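You operate a simulated robot arm through the tools that you are given. There is no shell and no other tool. Be economical: measure what you need, move in short steps, check, and stop when the job is done.

Carry out the task below with a simulated robot arm. There is one attempt and no reset: what you move stays moved.

TASK
Put the pot marked "reed cup" from the top of the door side leaf on the long cedar block and the pot marked "lichen cup" on top of the yellow soap bar.
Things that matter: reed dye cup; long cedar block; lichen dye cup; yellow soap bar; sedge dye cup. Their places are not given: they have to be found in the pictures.

It is judged by the outcome, as a careful person would: the job done as asked, and still so three seconds after it is handed in. It fails if anything else is knocked over, pushed out of place, dropped, spilled or broken.

THE ROBOT
A 7-joint arm with a two-finger parallel gripper, fixed in place. Base frame: the origin is at the foot of the arm, x ahead of it, y to its left, z up; the work surface is at about z = -0.002. Lengths are in m, angles in rad, forces in N, time in s.
With the tool pointing down near the work surface it reaches from about 0.22 to 0.58 m from the base axis. Its first joint turns from -1.152 to 1.152 rad. Payload 2.5 kg.
Tool frame: the origin (TCP) lies between the finger pads and is the grasp point; the fingertips stand 0.023 m ahead of it; z points along the fingers, y is the line along which they close. The gripper opens to 0.094 m. The fingers are 0.038 m wide and 0.01 m thick; the gripper's body (0.054 by 0.096 m) begins 0.039 m behind the TCP.
Orientation is told as [roll, pitch, yaw] about the base's x, y, z axes, in that order, counted from this pose: with the fingers straight down and closing along the base's y, the tool's x points along the base's -x, its y along +y and its z along -z.

THE INTERFACE
- The arm moves only by the tool play_rows. Its argument "commands" is a list that holds one entry, the list of rows, each a list of 7 numbers: the shift along the tool's x, y, z in cm, then the turn, a rotation vector about the tool's x, y, z in rad, then the finger opening in cm, from 0 to 9.4. In form: [[[x, y, z, wx, wy, wz, claw], ...]]. A call has 1 to 12 rows; each row shifts and turns the commanded pose from where the row before left it, along the tool's axes as they then stand. A row lasts 0.2 s, in which the tool goes at most 0.05 m and 0.15 rad; a call with a longer step from one row to the next is refused whole, and so is a gripper value outside its range. A pose out of reach is approached as far as the arm can. The call stops where the force on the tool passes 40 N (or 10 N more than at its start, if that is more) or the arm is blocked; 0.2 s more then pass. The fingers move at their own pace (about 0.108 m/s each) and stop on an object; they squeeze with about 32 N. The grip force told is the motor's: it shows also when the fingers shut on nothing. Time passes only in rows, and 0.2 s behind the last, so rows that do not move let the fingers close. It gives the time, the measured TCP pose, the force on the tool (base axes), the opening and the grip force at its end, in the units of the frame above (readings bear some noise).
- Cameras (640 x 400 px; columns grow to the right, rows downward): "scene" is fixed at [0.1135, -0.3965, 0.5574]; the picture's right is [0.94, -0.34, 0.00], its down [-0.18, -0.50, -0.85] and it looks along [0.29, 0.80, -0.53] (base axes); focal length 318 px, centre (320, 200). "wrist" rides on the gripper at [-0.039, 0, -0.044] in the tool frame; the picture's right is [0.00, -1.00, 0.00], its down [0.97, 0.00, -0.24] and it looks along [0.24, 0.00, 0.97] (tool axes); focal length 218 px, centre (320, 200).
- grab_frame(camera): a new picture of that camera. No time passes.
- locate(camera, pixels): for up to 12 pixels [column, row] of the newest picture of that camera ("zoom" is the newest enlarged one), the place [x, y, z] in the base frame of the surface seen there, good to about 0.003 m, but the place of the scene camera against the robot may be out by one fixed shift of up to 0.018 m in any direction. No time passes.
- enlarge(camera, box): a new picture of the part [left, top, right, bottom] of that camera's present view, enlarged. No time passes.
- sign_off(): hands the job in; it is judged then, once.

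Work in short steps. Measure before you move; look again where a grasp or a placing could have gone wrong, and mend it. You have 60 turns and 26 pictures in all, the two below and enlarged ones among them. Open the gripper and draw the arm clear of the work before you hand the job in, unless the task says otherwise; then end with one line.

The tools are called by a JSON object that holds its "fn" and its "kwargs". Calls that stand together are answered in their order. play_rows: Moves the arm, as the interface text tells. Its arguments: {"type":"object","properties":{"commands":{"type":"array","items":{"type":"array","items":{"type":"array","items":{"type":"number"}}}}},"required":["commands"]} The other tools are called the same way: grab_frame (camera) takes a picture; locate (camera, pixels) gives the place of the surface under pixels of a picture; enlarge (camera, box) takes an enlarged picture of a part of a camera's view; sign_off () hands the job in.

At the start:

```text
time_s: 0.0
position: [0.4362, 0.1366, 0.2576]
tool_rot: [-0.001, 0.001, 0.0]
wrist_force: [0.1, 1.0, 0.4]
width: 0.0941
grip_force: 0.1
```

scene: 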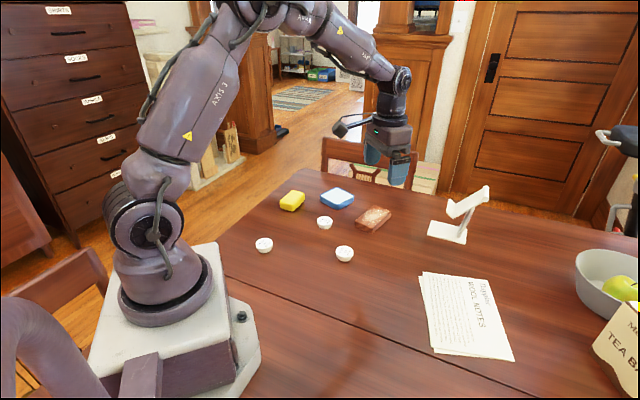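
wrist: 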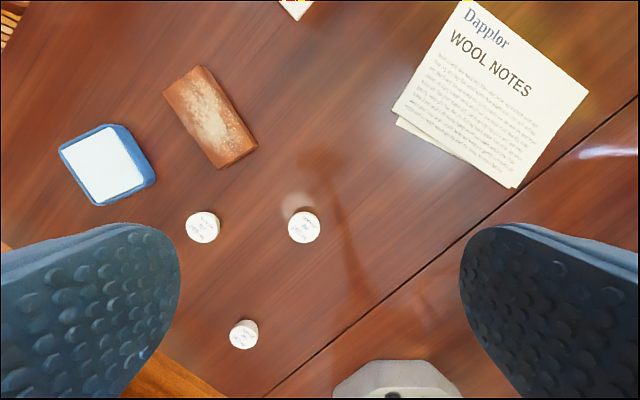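

I see three white cups, a yellow bar, a blue-edged item and a brown block. I'll enlarge to read the labels.

{"fn": "enlarge", "kwargs": {"camera": "wrist", "box": [170, 190, 340, 360]}}

{"fn": "enlarge", "kwargs": {"camera": "scene", "box": [240, 170, 400, 270]}}

```text
2.35 times, centred on (255, 275) of wrist
```

zoom: 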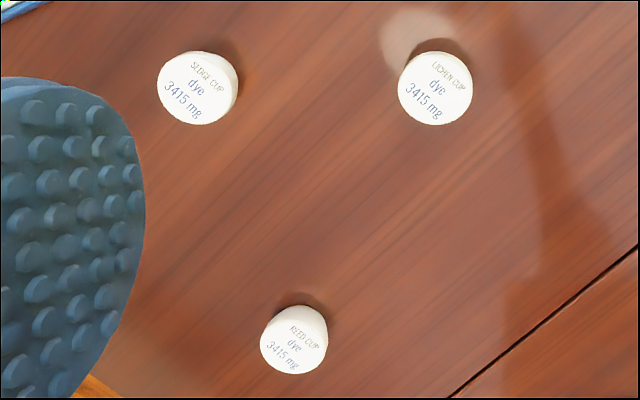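

```text
4.00 times, centred on (320, 220) of scene
```

zoom: 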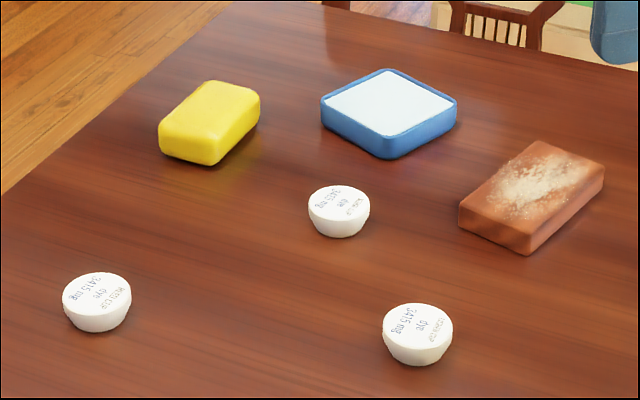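

Reed is the lower cup in the wrist view, lichen the right one and sedge the upper-left one. Next I locate all of them in both cameras.

{"fn": "locate", "kwargs": {"camera": "wrist", "pixels": [[243, 335], [304, 228], [202, 227], [210, 115], [198, 67], [256, 148], [164, 91], [219, 167], [105, 165], [280, 300]]}}

{"fn": "locate", "kwargs": {"camera": "zoom", "pixels": [[98, 291], [418, 323], [340, 203], [535, 187], [208, 107], [212, 86], [255, 95], [208, 140], [165, 125], [390, 100], [460, 210], [528, 232]]}}

{"fn": "enlarge", "kwargs": {"camera": "wrist", "box": [140, 50, 300, 180]}}

```text
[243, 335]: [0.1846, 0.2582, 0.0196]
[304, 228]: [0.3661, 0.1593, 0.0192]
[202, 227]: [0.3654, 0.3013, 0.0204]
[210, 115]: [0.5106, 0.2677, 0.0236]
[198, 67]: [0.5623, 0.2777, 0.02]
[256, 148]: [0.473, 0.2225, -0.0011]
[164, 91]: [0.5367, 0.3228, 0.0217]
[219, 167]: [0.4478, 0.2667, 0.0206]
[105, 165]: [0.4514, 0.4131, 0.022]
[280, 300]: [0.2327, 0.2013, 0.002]
```

```text
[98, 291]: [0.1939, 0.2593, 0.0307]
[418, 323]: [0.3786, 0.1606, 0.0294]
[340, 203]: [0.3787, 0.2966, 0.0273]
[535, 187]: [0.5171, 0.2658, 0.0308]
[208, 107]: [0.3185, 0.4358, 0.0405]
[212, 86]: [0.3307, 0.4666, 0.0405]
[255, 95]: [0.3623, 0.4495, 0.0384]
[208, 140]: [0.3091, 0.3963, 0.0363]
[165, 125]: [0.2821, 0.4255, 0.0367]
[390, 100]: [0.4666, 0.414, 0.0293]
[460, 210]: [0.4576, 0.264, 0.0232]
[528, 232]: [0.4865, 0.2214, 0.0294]
```

```text
3.08 times, centred on (220, 115) of wrist
```

zoom: 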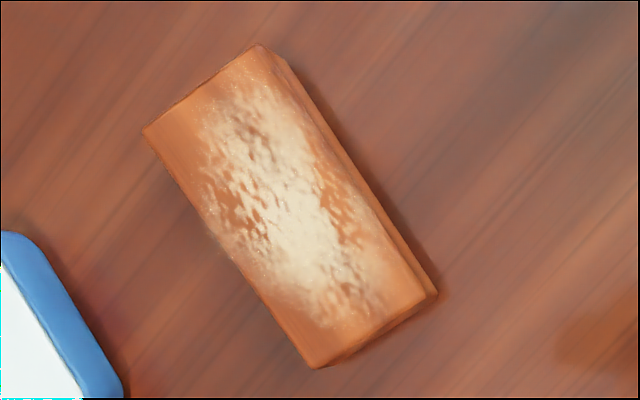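

The block spans about 0.105 x 0.056 m around (0.507, 0.268), with its top at z≈0.021. The scene camera is offset by about (+0.012, 0, +0.009). I move above the lichen cup at (0.366, 0.159).

{"fn": "play_rows", "kwargs": {"commands": [[[2.5, 0.8, 3.5, 0, 0, 0, 9.4], [2.5, 0.8, 3.5, 0, 0, 0, 9.4], [2.0, 0.65, 3.5, 0, 0, 0, 8], [0, 0, 3.2, 0, 0, 0, 7], [0, 0, 0, 0, 0, 0, 7], [0, 0, 0, 0, 0, 0, 7]]]}}

{"fn": "grab_frame", "kwargs": {"camera": "wrist"}}

```text
time_s: 1.4
position: [0.3672, 0.1599, 0.1187]
tool_rot: [0.0, 0.0, -0.001]
wrist_force: [0.5, 0.0, -0.1]
width: 0.07
grip_force: 0.0
```

```text
20 pictures are left
```

wrist: 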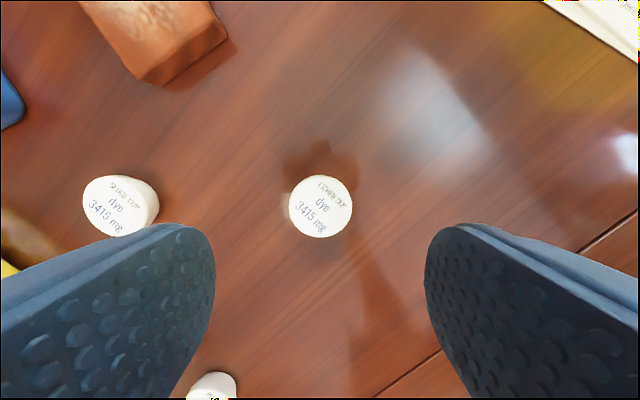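

The lichen cup is centred at (320, 206). I measure its rim.

{"fn": "locate", "kwargs": {"camera": "wrist", "pixels": [[320, 206], [292, 206], [349, 206], [320, 178], [320, 235], [121, 207], [400, 260]]}}

```text
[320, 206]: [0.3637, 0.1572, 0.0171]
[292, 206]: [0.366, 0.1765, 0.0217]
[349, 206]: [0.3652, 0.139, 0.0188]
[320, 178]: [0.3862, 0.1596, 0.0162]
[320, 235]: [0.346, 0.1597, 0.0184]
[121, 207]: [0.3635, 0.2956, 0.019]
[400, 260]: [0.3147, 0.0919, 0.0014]
```

Centre is about (0.3655, 0.158), top z≈0.0185, diameter about 4.1 cm. I descend to TCP z≈0.0255 and close.

{"fn": "play_rows", "kwargs": {"commands": [[[0.15, -0.2, 3, 0, 0, 0, 7], [0, 0, 3, 0, 0, 0, 7], [0, 0, 2.3, 0, 0, 0, 7], [0, 0, 1.0, 0, 0, 0, 7], [0, 0, 0, 0, 0, 0, 7], [0, 0, 0, 0, 0, 0, 4.8], [0, 0, 0, 0, 0, 0, 3.5], [0, 0, 0, 0, 0, 0, 3.0], [0, 0, 0, 0, 0, 0, 3.0]]]}}

```text
time_s: 3.4
position: [0.363, 0.1593, 0.0276]
tool_rot: [0.001, -0.001, -0.002]
wrist_force: [-1.0, 0.1, 0.7]
width: 0.0413
grip_force: 31.6
```

Cup held at 4.1 cm. I lift and carry it toward the soap side, then look.

{"fn": "play_rows", "kwargs": {"commands": [[[0, 0, -2, 0, 0, 0, 3.0], [0, 0, -4, 0, 0, 0, 3.0], [0, 0, -4.5, 0, 0, 0, 3.0], [0, 0, -4.5, 0, 0, 0, 3.0], [1, 4, 0, 0, 0, 0, 3.0], [1, 4, 0, 0, 0, 0, 3.0], [1, 4, 0, 0, 0, 0, 3.0], [1, 4, 0, 0, 0, 0, 3.0], [0.5, 3, 0, 0, 0, 0, 3.0], [0, 0, 0, 0, 0, 0, 3.0], [0, 0, 0, 0, 0, 0, 3.0]]]}}

{"fn": "grab_frame", "kwargs": {"camera": "wrist"}}

```text
time_s: 5.8
position: [0.3185, 0.3466, 0.1774]
tool_rot: [0.0, -0.001, 0.0]
wrist_force: [0.0, -0.3, -0.3]
width: 0.0298
grip_force: 0.1
```

```text
19 pictures are left
```

wrist: 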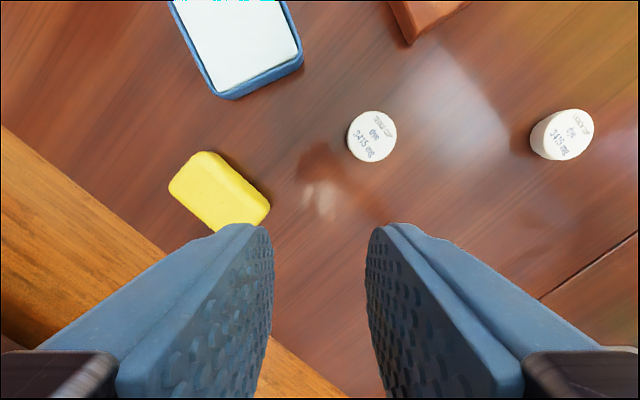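

The gripper closed on nothing: the cup slipped out on the lift. I check its current state.

{"fn": "locate", "kwargs": {"camera": "wrist", "pixels": [[562, 135], [371, 136], [219, 192], [205, 152], [268, 208], [172, 187], [220, 230], [215, 196]]}}

{"fn": "enlarge", "kwargs": {"camera": "scene", "box": [240, 170, 400, 270]}}

```text
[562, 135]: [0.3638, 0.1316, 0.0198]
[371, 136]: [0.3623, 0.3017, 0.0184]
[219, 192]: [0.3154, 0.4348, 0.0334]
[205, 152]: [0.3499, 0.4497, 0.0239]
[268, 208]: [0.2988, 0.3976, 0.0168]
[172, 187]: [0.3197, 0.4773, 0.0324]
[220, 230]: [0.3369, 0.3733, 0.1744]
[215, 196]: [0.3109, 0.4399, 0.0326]
```

```text
4.00 times, centred on (320, 220) of scene
```

zoom: 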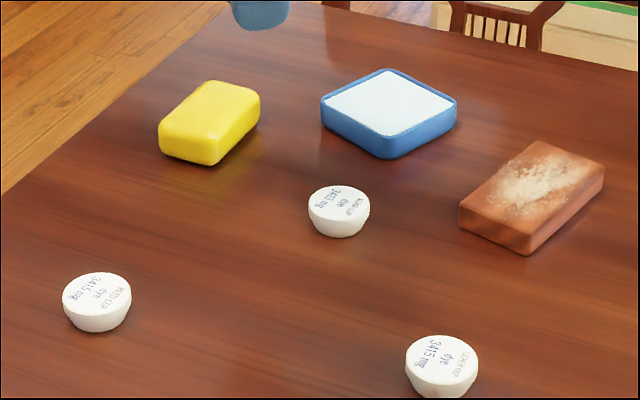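

The lichen cup is upright at about (0.364, 0.132), so it slid but did not spill. My grip was too high, with the tips about 6 mm above the table. I go back, re-measure and grip lower with a slow lift.

{"fn": "play_rows", "kwargs": {"commands": [[[-0.9, -4.3, 0, 0, 0, 0, 5], [-0.9, -4.3, 0, 0, 0, 0, 7], [-0.9, -4.3, 0, 0, 0, 0, 7], [-0.9, -4.3, 0, 0, 0, 0, 7], [-0.8, -4.3, 0, 0, 0, 0, 7], [0, 0, 3, 0, 0, 0, 7], [0, 0, 2.5, 0, 0, 0, 7], [0, 0, 0, 0, 0, 0, 7], [0, 0, 0, 0, 0, 0, 7]]]}}

{"fn": "grab_frame", "kwargs": {"camera": "wrist"}}

```text
time_s: 7.8
position: [0.3646, 0.1315, 0.1234]
tool_rot: [0.0, -0.001, -0.001]
wrist_force: [-0.1, -0.4, -0.4]
width: 0.0702
grip_force: 0.1
```

```text
17 pictures are left
```

wrist: 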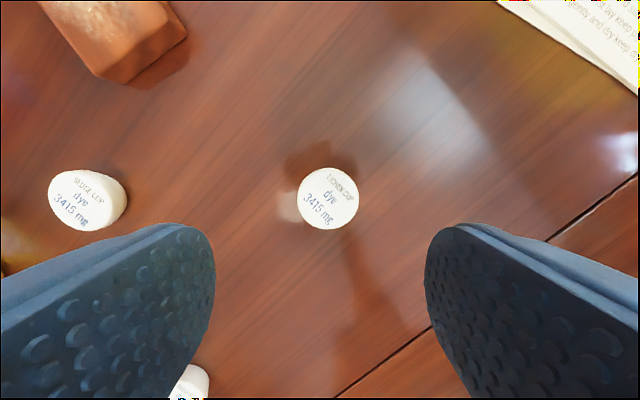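

The cup is centred at (328, 198). I measure it.

{"fn": "locate", "kwargs": {"camera": "wrist", "pixels": [[328, 198], [300, 198], [356, 198], [328, 171], [328, 227], [390, 240]]}}

```text
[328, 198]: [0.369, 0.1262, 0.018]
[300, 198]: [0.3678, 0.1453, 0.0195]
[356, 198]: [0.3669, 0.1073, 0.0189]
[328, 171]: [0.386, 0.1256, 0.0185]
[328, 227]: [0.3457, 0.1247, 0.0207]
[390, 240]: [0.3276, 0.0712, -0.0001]
```

Centre is (0.367, 0.126). I descend lower this time to TCP z≈0.0222, close, then lift 2 cm slowly.

{"fn": "play_rows", "kwargs": {"commands": [[[-0.25, -0.55, 3, 0, 0, 0, 7], [0, 0, 3, 0, 0, 0, 7], [0, 0, 2.5, 0, 0, 0, 7], [0, 0, 1.0, 0, 0, 0, 7], [0, 0, 0.5, 0, 0, 0, 7], [0, 0, 0, 0, 0, 0, 7], [0, 0, 0, 0, 0, 0, 4.8], [0, 0, 0, 0, 0, 0, 3.5], [0, 0, 0, 0, 0, 0, 3.0], [0, 0, 0, 0, 0, 0, 2.5]]]}}

{"fn": "enlarge", "kwargs": {"camera": "scene", "box": [300, 210, 412, 280]}}

```text
time_s: 10.0
position: [0.3642, 0.1269, 0.0238]
tool_rot: [0.0, -0.002, 0.0]
wrist_force: [0.2, 0.6, -0.9]
width: 0.0417
grip_force: 32.0
```

```text
5.71 times, centred on (356, 245) of scene
```

zoom: 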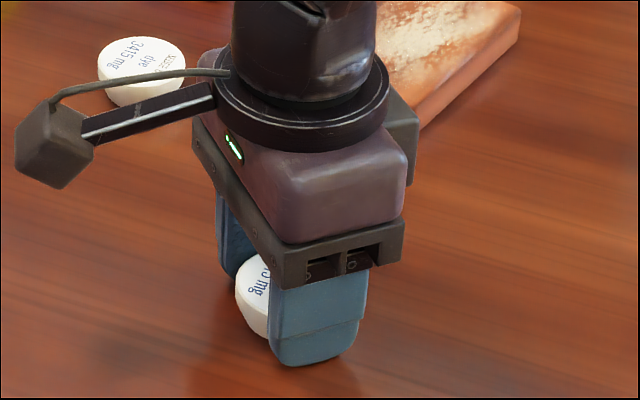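

Gripped at 4.17 cm. I lift slowly and check the width.

{"fn": "play_rows", "kwargs": {"commands": [[[0, 0, -0.4, 0, 0, 0, 2.5], [0, 0, -0.4, 0, 0, 0, 2.5], [0, 0, -0.6, 0, 0, 0, 2.5], [0, 0, -0.6, 0, 0, 0, 2.5]]]}}

{"fn": "enlarge", "kwargs": {"camera": "scene", "box": [300, 210, 412, 280]}}

```text
time_s: 11.0
position: [0.3659, 0.1266, 0.0425]
tool_rot: [-0.001, 0.0, 0.0]
wrist_force: [-0.5, 0.3, 0.9]
width: 0.0415
grip_force: 31.8
```

```text
5.71 times, centred on (356, 245) of scene
```

zoom: 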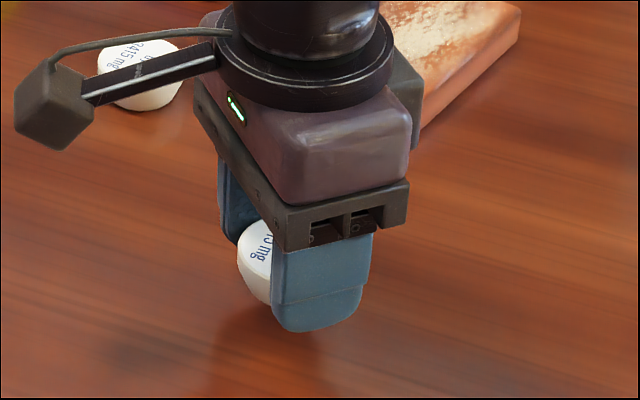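

It's off the table and held, but it may have tilted. I check with the wrist camera.

{"fn": "grab_frame", "kwargs": {"camera": "wrist"}}

```text
14 pictures are left
```

wrist: 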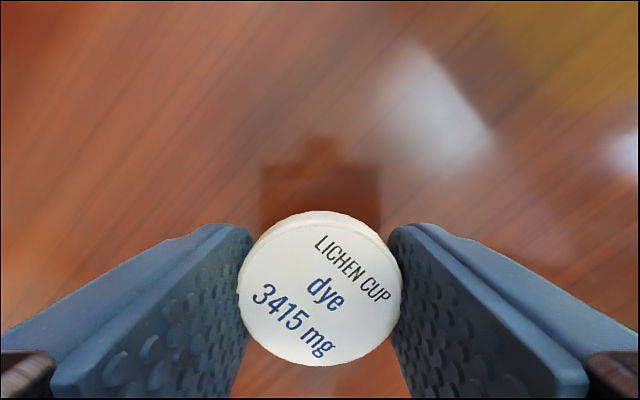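

I measure the tilt of the label face.

{"fn": "locate", "kwargs": {"camera": "wrist", "pixels": [[320, 230], [320, 250], [320, 290], [320, 330], [320, 355], [260, 290], [380, 290], [320, 214]]}}

```text
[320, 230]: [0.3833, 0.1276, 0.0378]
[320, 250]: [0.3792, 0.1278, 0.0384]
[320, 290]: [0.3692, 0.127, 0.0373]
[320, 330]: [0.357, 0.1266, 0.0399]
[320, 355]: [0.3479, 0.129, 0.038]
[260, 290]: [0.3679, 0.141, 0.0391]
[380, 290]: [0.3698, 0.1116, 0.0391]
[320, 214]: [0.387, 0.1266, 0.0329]
```

The label face is level (z≈0.038 throughout), so the grasp is good. I lift gradually and carry it toward the soap.

{"fn": "play_rows", "kwargs": {"commands": [[[0, 0, -1, 0, 0, 0, 2.5], [0, 0, -1.5, 0, 0, 0, 2.5], [0, 0, -2, 0, 0, 0, 2.5], [0, 0, -2, 0, 0, 0, 2.5], [0, 0, -1, 0, 0, 0, 2.5], [0, 1, 0, 0, 0, 0, 2.5], [0.4, 2, 0, 0, 0, 0, 2.5], [0.5, 2.5, 0, 0, 0, 0, 2.5], [0.5, 2.5, 0, 0, 0, 0, 2.5], [0.5, 2.5, 0, 0, 0, 0, 2.5], [0.5, 2.5, 0, 0, 0, 0, 2.5], [0.2, 1.2, 0, 0, 0, 0, 2.5]]]}}

```text
time_s: 13.6
position: [0.3406, 0.269, 0.1175]
tool_rot: [0.001, 0.0, 0.001]
wrist_force: [0.3, 0.4, 0.0]
width: 0.0415
grip_force: 31.6
```

Still held at 4.15 cm. I continue to above the soap at (0.310, 0.4345) and look.

{"fn": "play_rows", "kwargs": {"commands": [[[0.2, 1, 0, 0, 0, 0, 2.5], [0.5, 2.5, 0, 0, 0, 0, 2.5], [0.5, 2.5, 0, 0, 0, 0, 2.5], [0.5, 2.5, 0, 0, 0, 0, 2.5], [0.5, 2.5, 0, 0, 0, 0, 2.5], [0.5, 2.5, 0, 0, 0, 0, 2.5], [0.4, 2.1, 0, 0, 0, 0, 2.5], [0, 1, 0, 0, 0, 0, 2.5], [0, 0, 0, 0, 0, 0, 2.5]]]}}

{"fn": "grab_frame", "kwargs": {"camera": "wrist"}}

```text
time_s: 15.6
position: [0.3085, 0.435, 0.1191]
tool_rot: [-0.001, 0.0, -0.001]
wrist_force: [0.0, -1.2, -0.9]
width: 0.0417
grip_force: 31.9
```

```text
13 pictures are left
```

wrist: 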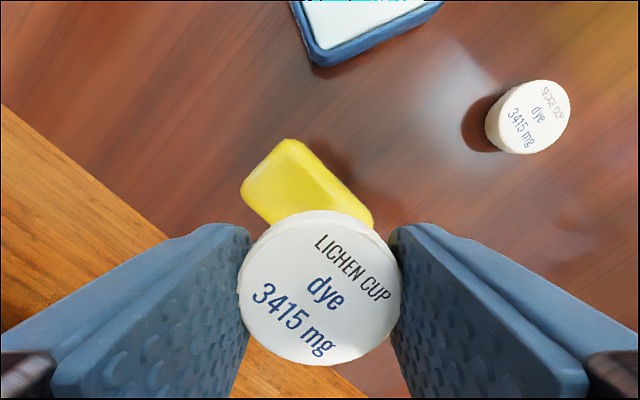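

I check the soap's edges against the held cup.

{"fn": "locate", "kwargs": {"camera": "wrist", "pixels": [[289, 146], [248, 186], [275, 212], [280, 180], [310, 200], [360, 210], [340, 196], [325, 176], [320, 285], [320, 230]]}}

```text
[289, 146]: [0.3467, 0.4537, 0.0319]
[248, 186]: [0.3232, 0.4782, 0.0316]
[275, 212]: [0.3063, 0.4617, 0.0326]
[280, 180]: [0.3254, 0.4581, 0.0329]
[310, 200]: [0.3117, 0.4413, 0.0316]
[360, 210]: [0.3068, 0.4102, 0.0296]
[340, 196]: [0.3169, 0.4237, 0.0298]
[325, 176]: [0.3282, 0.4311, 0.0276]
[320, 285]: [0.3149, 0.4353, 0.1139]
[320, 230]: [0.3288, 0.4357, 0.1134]
```

Soap top is at z≈0.0325 with its centre near (0.310, 0.436). The cup bottom is about 2.5 cm below the TCP, so contact should come at TCP z≈0.057. I descend gently.

{"fn": "play_rows", "kwargs": {"commands": [[[0, 0.2, 1, 0, 0, 0, 2.5], [0, 0, 2, 0, 0, 0, 2.5], [0, 0, 1.5, 0, 0, 0, 2.5], [0, 0, 0.8, 0, 0, 0, 2.5], [0, 0, 0.4, 0, 0, 0, 2.5], [0, 0, 0.2, 0, 0, 0, 2.5], [0, 0, 0, 0, 0, 0, 2.5]]]}}

{"fn": "enlarge", "kwargs": {"camera": "scene", "box": [256, 160, 352, 220]}}

```text
time_s: 17.2
position: [0.309, 0.4366, 0.0588]
tool_rot: [-0.001, 0.0, 0.0]
wrist_force: [0.4, -0.5, -0.8]
width: 0.0416
grip_force: 31.9
```

```text
6.67 times, centred on (304, 190) of scene
```

zoom: 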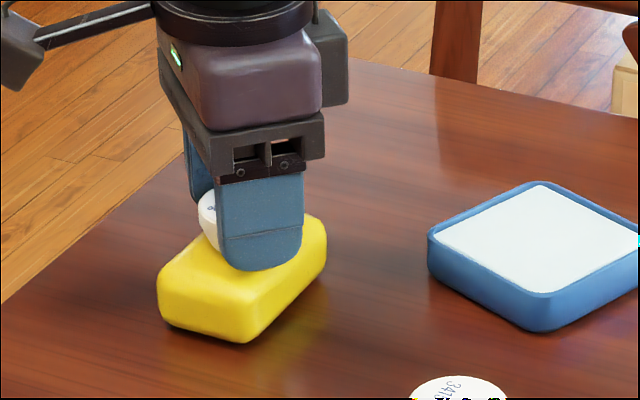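

The cup is just above the soap. I ease down 1 mm more with the force watched.

{"fn": "play_rows", "kwargs": {"commands": [[[0, 0, 0.1, 0, 0, 0, 2.5], [0, 0, 0, 0, 0, 0, 2.5]]]}}

```text
time_s: 17.8
position: [0.309, 0.4362, 0.0583]
tool_rot: [0.0, 0.0, 0.0]
wrist_force: [0.9, 0.0, -0.6]
width: 0.0415
grip_force: 32.2
```

{"fn": "play_rows", "kwargs": {"commands": [[[0, 0, 0.08, 0, 0, 0, 2.5], [0, 0, 0, 0, 0, 0, 2.5]]]}}

```text
time_s: 18.4
position: [0.3101, 0.4375, 0.0578]
tool_rot: [-0.001, -0.001, 0.0]
wrist_force: [-0.8, -0.2, -1.0]
width: 0.0417
grip_force: 32.1
```

Still no contact force. I take one more 0.8 mm step, then open gently.

{"fn": "play_rows", "kwargs": {"commands": [[[0, 0, 0.08, 0, 0, 0, 2.5], [0, 0, 0, 0, 0, 0, 2.5], [0, 0, 0, 0, 0, 0, 4.4], [0, 0, 0, 0, 0, 0, 5.2], [0, 0, 0, 0, 0, 0, 6.5], [0, 0, 0, 0, 0, 0, 7.0], [0, 0, -1, 0, 0, 0, 7.0], [0, 0, -3, 0, 0, 0, 7.0], [0, 0, -4, 0, 0, 0, 7.0], [0, 0, -4, 0, 0, 0, 7.0], [0, 0, 0, 0, 0, 0, 7.0]]]}}

{"fn": "grab_frame", "kwargs": {"camera": "wrist"}}

```text
time_s: 20.8
position: [0.3099, 0.436, 0.1757]
tool_rot: [0.0, 0.001, 0.001]
wrist_force: [0.5, -0.9, -0.3]
width: 0.0703
grip_force: 0.1
```

```text
11 pictures are left
```

wrist: 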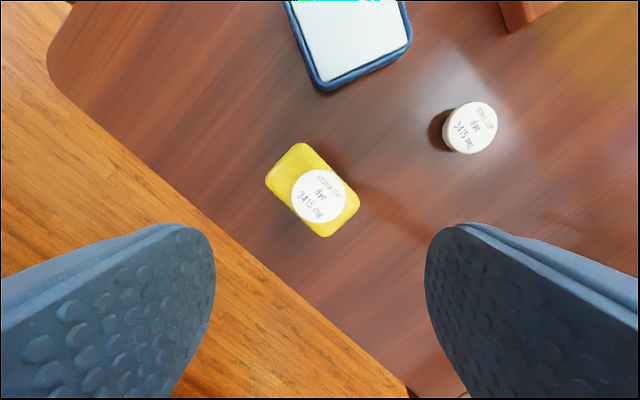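

The lichen cup sits level on the soap. Next I go above the reed cup at (0.185, 0.258).

{"fn": "play_rows", "kwargs": {"commands": [[[2.1, -3, 0, 0, 0, 0, 7], [2.1, -3, 0, 0, 0, 0, 7], [2.1, -3, 0, 0, 0, 0, 7], [2.1, -3, 0, 0, 0, 0, 7], [2.1, -3, 0, 0, 0, 0, 7], [2.0, -2.8, 0, 0, 0, 0, 7], [0, 0, 2.6, 0, 0, 0, 7], [0, 0, 3, 0, 0, 0, 7], [0, 0, 0, 0, 0, 0, 7], [0, 0, 0, 0, 0, 0, 7]]]}}

{"fn": "grab_frame", "kwargs": {"camera": "wrist"}}

```text
time_s: 23.0
position: [0.1829, 0.2597, 0.1191]
tool_rot: [0.0, 0.001, 0.0]
wrist_force: [-0.5, 0.3, 0.3]
width: 0.0698
grip_force: 0.1
```

```text
10 pictures are left
```

wrist: 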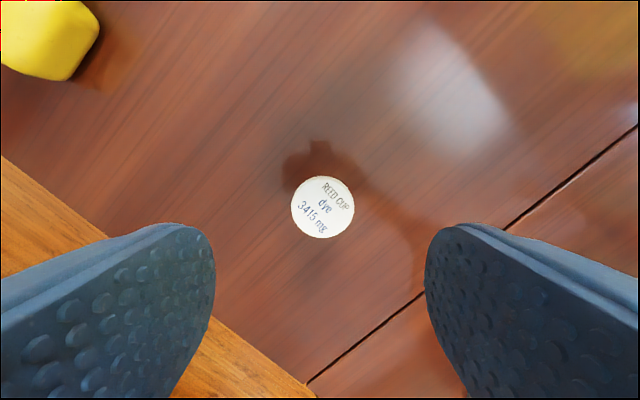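

The reed cup is centred at (323, 207). I measure it.

{"fn": "locate", "kwargs": {"camera": "wrist", "pixels": [[323, 207], [296, 207], [350, 207], [323, 180], [323, 235], [390, 240]]}}

```text
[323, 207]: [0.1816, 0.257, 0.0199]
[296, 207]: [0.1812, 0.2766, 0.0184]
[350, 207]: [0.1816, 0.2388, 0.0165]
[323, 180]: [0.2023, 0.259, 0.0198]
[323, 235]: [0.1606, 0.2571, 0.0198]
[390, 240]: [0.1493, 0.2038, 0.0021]
```

Centre is (0.1815, 0.2575). I descend to TCP z≈0.022, grip, and lift slowly.

{"fn": "play_rows", "kwargs": {"commands": [[[0.3, -0.05, 3, 0, 0, 0, 7], [0, 0, 3, 0, 0, 0, 7], [0, 0, 2.3, 0, 0, 0, 7], [0, 0, 1.0, 0, 0, 0, 7], [0, 0, 0.5, 0, 0, 0, 7], [0, 0, 0, 0, 0, 0, 7], [0, 0, 0, 0, 0, 0, 4.8], [0, 0, 0, 0, 0, 0, 3.5], [0, 0, 0, 0, 0, 0, 3.0], [0, 0, 0, 0, 0, 0, 2.5], [0, 0, -0.4, 0, 0, 0, 2.5], [0, 0, -0.4, 0, 0, 0, 2.5]]]}}

```text
time_s: 24.4
position: [0.1803, 0.2604, 0.0225]
tool_rot: [-0.001, 0.0, 0.0]
wrist_force: [0.7, -1.5, 6.4]
width: 0.0705
grip_force: 0.2
stopped in row 6: the force on the tool passed its limit (the readings are from after the stop); the commanded pose is now the measured one
```

The fingertips just touched the table, with the fingers still open. I back off 1.2 mm, close and lift slowly.

{"fn": "play_rows", "kwargs": {"commands": [[[0, -0.15, -0.12, 0, 0, 0, 7], [0, 0, 0, 0, 0, 0, 7], [0, 0, 0, 0, 0, 0, 4.8], [0, 0, 0, 0, 0, 0, 3.5], [0, 0, 0, 0, 0, 0, 3.0], [0, 0, 0, 0, 0, 0, 2.5], [0, 0, -0.4, 0, 0, 0, 2.5], [0, 0, -0.4, 0, 0, 0, 2.5], [0, 0, -0.6, 0, 0, 0, 2.5], [0, 0, -0.6, 0, 0, 0, 2.5], [0, 0, 0, 0, 0, 0, 2.5]]]}}

{"fn": "grab_frame", "kwargs": {"camera": "wrist"}}

```text
time_s: 26.8
position: [0.1812, 0.2588, 0.0438]
tool_rot: [0.0, -0.001, -0.001]
wrist_force: [-0.2, -0.1, -0.1]
width: 0.0418
grip_force: 31.7
```

```text
9 pictures are left
```

wrist: 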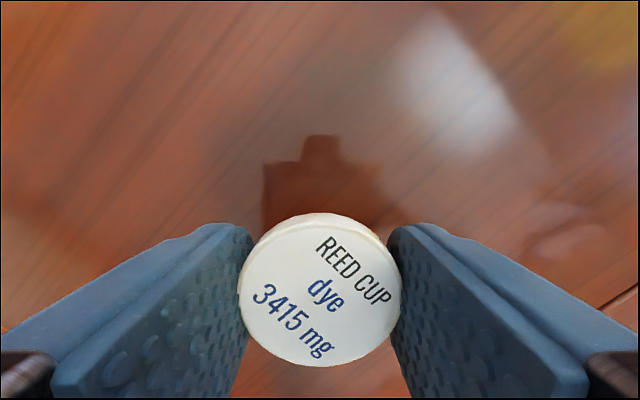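

The reed cup is held level at 4.18 cm. I lift and carry it toward the block.

{"fn": "play_rows", "kwargs": {"commands": [[[0, 0, -1, 0, 0, 0, 2.5], [0, 0, -2, 0, 0, 0, 2.5], [0, 0, -2.5, 0, 0, 0, 2.5], [0, 0, -2.5, 0, 0, 0, 2.5], [0, 0, -1.6, 0, 0, 0, 2.5], [-1, 0, 0, 0, 0, 0, 2.5], [-2.5, 0, 0, 0, 0, 0, 2.5], [-2.8, 0, 0, 0, 0, 0, 2.5], [-2.8, 0, 0, 0, 0, 0, 2.5], [-2.8, 0, 0, 0, 0, 0, 2.5], [-2.8, 0, 0, 0, 0, 0, 2.5], [-1.5, 0, 0, 0, 0, 0, 2.5]]]}}

{"fn": "play_rows", "kwargs": {"commands": [[[-1, 0, 0, 0, 0, 0, 2.5], [-2.5, 0, 0, 0, 0, 0, 2.5], [-2.8, 0, 0, 0, 0, 0, 2.5], [-2.8, 0, 0, 0, 0, 0, 2.5], [-2.5, 0, 0, 0, 0, 0, 2.5], [-2, 0, 0, 0, 0, 0, 2.5], [-1, 0, 0, 0, 0, 0, 2.5], [0, 0, 0, 0, 0, 0, 2.5]]]}}

{"fn": "grab_frame", "kwargs": {"camera": "wrist"}}

```text
time_s: 29.4
position: [0.3437, 0.2599, 0.1398]
tool_rot: [0.0, 0.001, 0.0]
wrist_force: [0.1, 0.6, -0.7]
width: 0.0416
grip_force: 31.4
```

```text
time_s: 31.2
position: [0.488, 0.2592, 0.1389]
tool_rot: [0.0, 0.001, 0.001]
wrist_force: [0.3, -0.4, 0.0]
width: 0.0415
grip_force: 31.9
```

```text
8 pictures are left
```

wrist: 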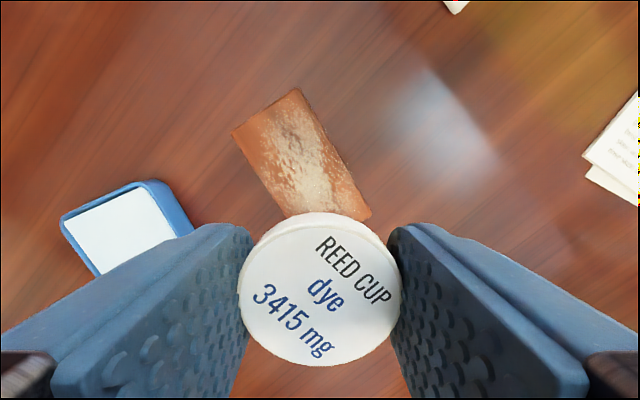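

The block is visible with corners near (296, 90), (236, 128), (285, 218) and (370, 213). I measure them.

{"fn": "locate", "kwargs": {"camera": "wrist", "pixels": [[294, 92], [236, 130], [284, 216], [350, 205], [360, 195], [300, 150], [262, 172], [325, 140], [310, 180], [320, 285]]}}

```text
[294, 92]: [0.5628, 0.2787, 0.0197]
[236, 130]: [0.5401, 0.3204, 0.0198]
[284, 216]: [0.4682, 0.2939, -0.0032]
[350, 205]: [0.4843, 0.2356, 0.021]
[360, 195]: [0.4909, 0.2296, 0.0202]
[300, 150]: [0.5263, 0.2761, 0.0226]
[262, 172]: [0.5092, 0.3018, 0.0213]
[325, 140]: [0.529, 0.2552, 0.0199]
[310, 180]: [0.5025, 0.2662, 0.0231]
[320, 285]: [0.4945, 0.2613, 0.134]
```

Block centre is about (0.505, 0.272), top z≈0.021. I move to (0.502, 0.271) and descend to about 2 mm above contact.

{"fn": "play_rows", "kwargs": {"commands": [[[-0.7, 0.6, 0, 0, 0, 0, 2.5], [-0.7, 0.6, 0, 0, 0, 0, 2.5], [0, 0, 1, 0, 0, 0, 2.5], [0, 0, 2, 0, 0, 0, 2.5], [0, 0, 2.5, 0, 0, 0, 2.5], [0, 0, 2, 0, 0, 0, 2.5], [0, 0, 1, 0, 0, 0, 2.5], [0, 0, 0.5, 0, 0, 0, 2.5], [0, 0, 0, 0, 0, 0, 2.5]]]}}

{"fn": "enlarge", "kwargs": {"camera": "scene", "box": [328, 180, 424, 240]}}

```text
time_s: 33.2
position: [0.5037, 0.2704, 0.0503]
tool_rot: [-0.001, 0.0, 0.0]
wrist_force: [0.5, 0.1, 0.4]
width: 0.0415
grip_force: 32.5
```

```text
6.67 times, centred on (376, 210) of scene
```

zoom: 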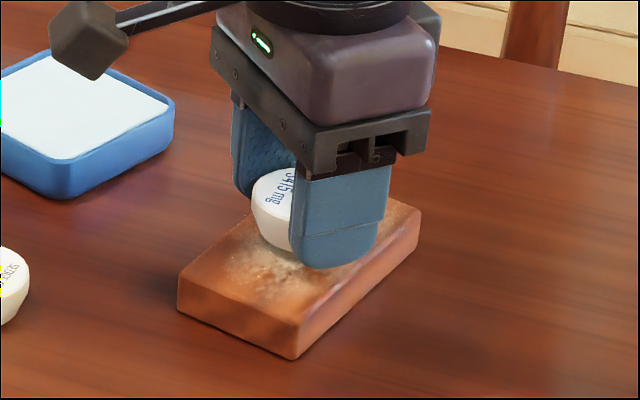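

The cup is just above the block, well centred. I ease down 2 mm and check the force.

{"fn": "play_rows", "kwargs": {"commands": [[[0, 0, 0.1, 0, 0, 0, 2.5], [0, 0, 0.1, 0, 0, 0, 2.5], [0, 0, 0, 0, 0, 0, 2.5]]]}}

```text
time_s: 34.0
position: [0.5031, 0.2705, 0.0485]
tool_rot: [0.001, 0.001, 0.0]
wrist_force: [0.4, -0.3, -0.4]
width: 0.0416
grip_force: 31.9
```

{"fn": "play_rows", "kwargs": {"commands": [[[0, 0, 0.08, 0, 0, 0, 2.5], [0, 0, 0, 0, 0, 0, 2.5]]]}}

```text
time_s: 34.6
position: [0.5032, 0.2723, 0.0476]
tool_rot: [0.0, -0.001, 0.001]
wrist_force: [-0.3, -1.3, -0.4]
width: 0.0415
grip_force: 32.1
```

No contact force yet, and z is 0.0476. I take one more 0.7 mm step, release and rise.

{"fn": "play_rows", "kwargs": {"commands": [[[0, 0, 0.07, 0, 0, 0, 2.5], [0, 0, 0, 0, 0, 0, 2.5], [0, 0, 0, 0, 0, 0, 4.4], [0, 0, 0, 0, 0, 0, 5.2], [0, 0, 0, 0, 0, 0, 6.5], [0, 0, 0, 0, 0, 0, 7.0], [0, 0, -1, 0, 0, 0, 7.0], [0, 0, -3, 0, 0, 0, 7.0], [1, 0, -4, 0, 0, 0, 7.0], [2, 0, -4, 0, 0, 0, 7.0], [3, -2, -4, 0, 0, 0, 7.0], [0, 0, 0, 0, 0, 0, 7.0]]]}}

{"fn": "grab_frame", "kwargs": {"camera": "wrist"}}

{"fn": "grab_frame", "kwargs": {"camera": "scene"}}

```text
refused: row 11 steps farther than a row can; nothing moved
```

```text
6 pictures are left
```

wrist: 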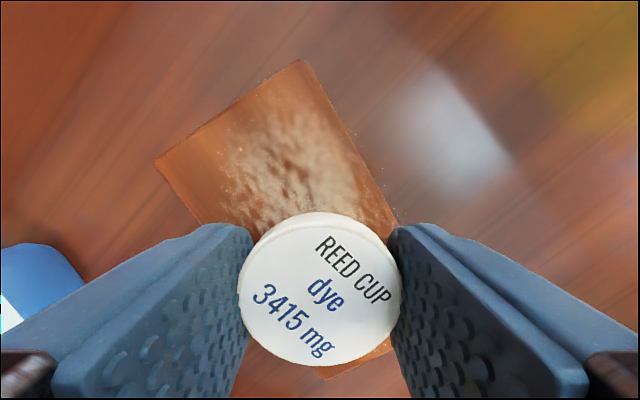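

```text
5 pictures are left
```

scene: 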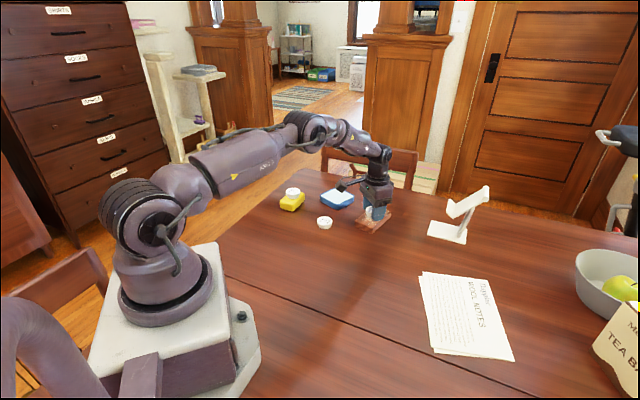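

The call was refused because its last step was too long. I repeat it with a shorter one.

{"fn": "play_rows", "kwargs": {"commands": [[[0, 0, 0.07, 0, 0, 0, 2.5], [0, 0, 0, 0, 0, 0, 2.5], [0, 0, 0, 0, 0, 0, 4.4], [0, 0, 0, 0, 0, 0, 5.2], [0, 0, 0, 0, 0, 0, 6.5], [0, 0, 0, 0, 0, 0, 7.0], [0, 0, -1, 0, 0, 0, 7.0], [0, 0, -3, 0, 0, 0, 7.0], [0, 0, -4, 0, 0, 0, 7.0], [2, 0, -4, 0, 0, 0, 7.0], [3, 0, -3, 0, 0, 0, 7.0], [0, 0, 0, 0, 0, 0, 7.0]]]}}

{"fn": "grab_frame", "kwargs": {"camera": "wrist"}}

{"fn": "enlarge", "kwargs": {"camera": "scene", "box": [260, 165, 420, 265]}}

```text
time_s: 37.2
position: [0.451, 0.2684, 0.1949]
tool_rot: [0.001, 0.001, -0.001]
wrist_force: [-0.4, 0.7, 1.0]
width: 0.0703
grip_force: 0.1
```

```text
4 pictures are left
```

wrist: 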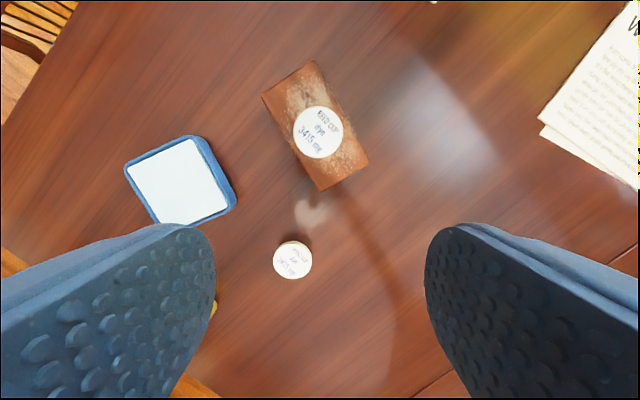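

```text
4.00 times, centred on (340, 215) of scene
```

zoom: 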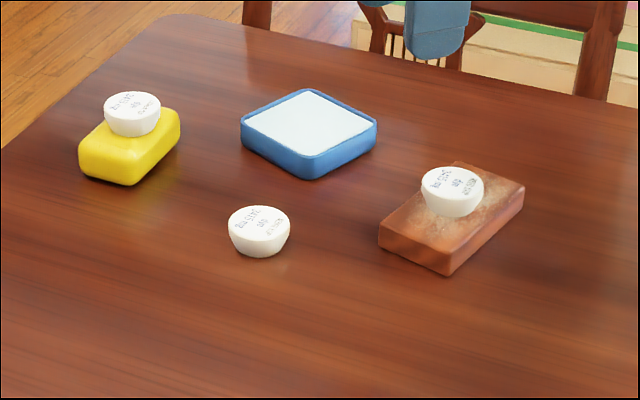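

Both cups stand level where asked, the sedge cup has not moved, the gripper is open, and the arm is clear. I hand it in.

{"fn": "sign_off", "kwargs": {}}

```text
The job is handed in.
```

The reed cup is on the long cedar block and the lichen cup is on the yellow soap bar. The lichen cup slipped from the gripper on the first try and slid about 3 cm on the table, but it stayed upright and the second try worked.
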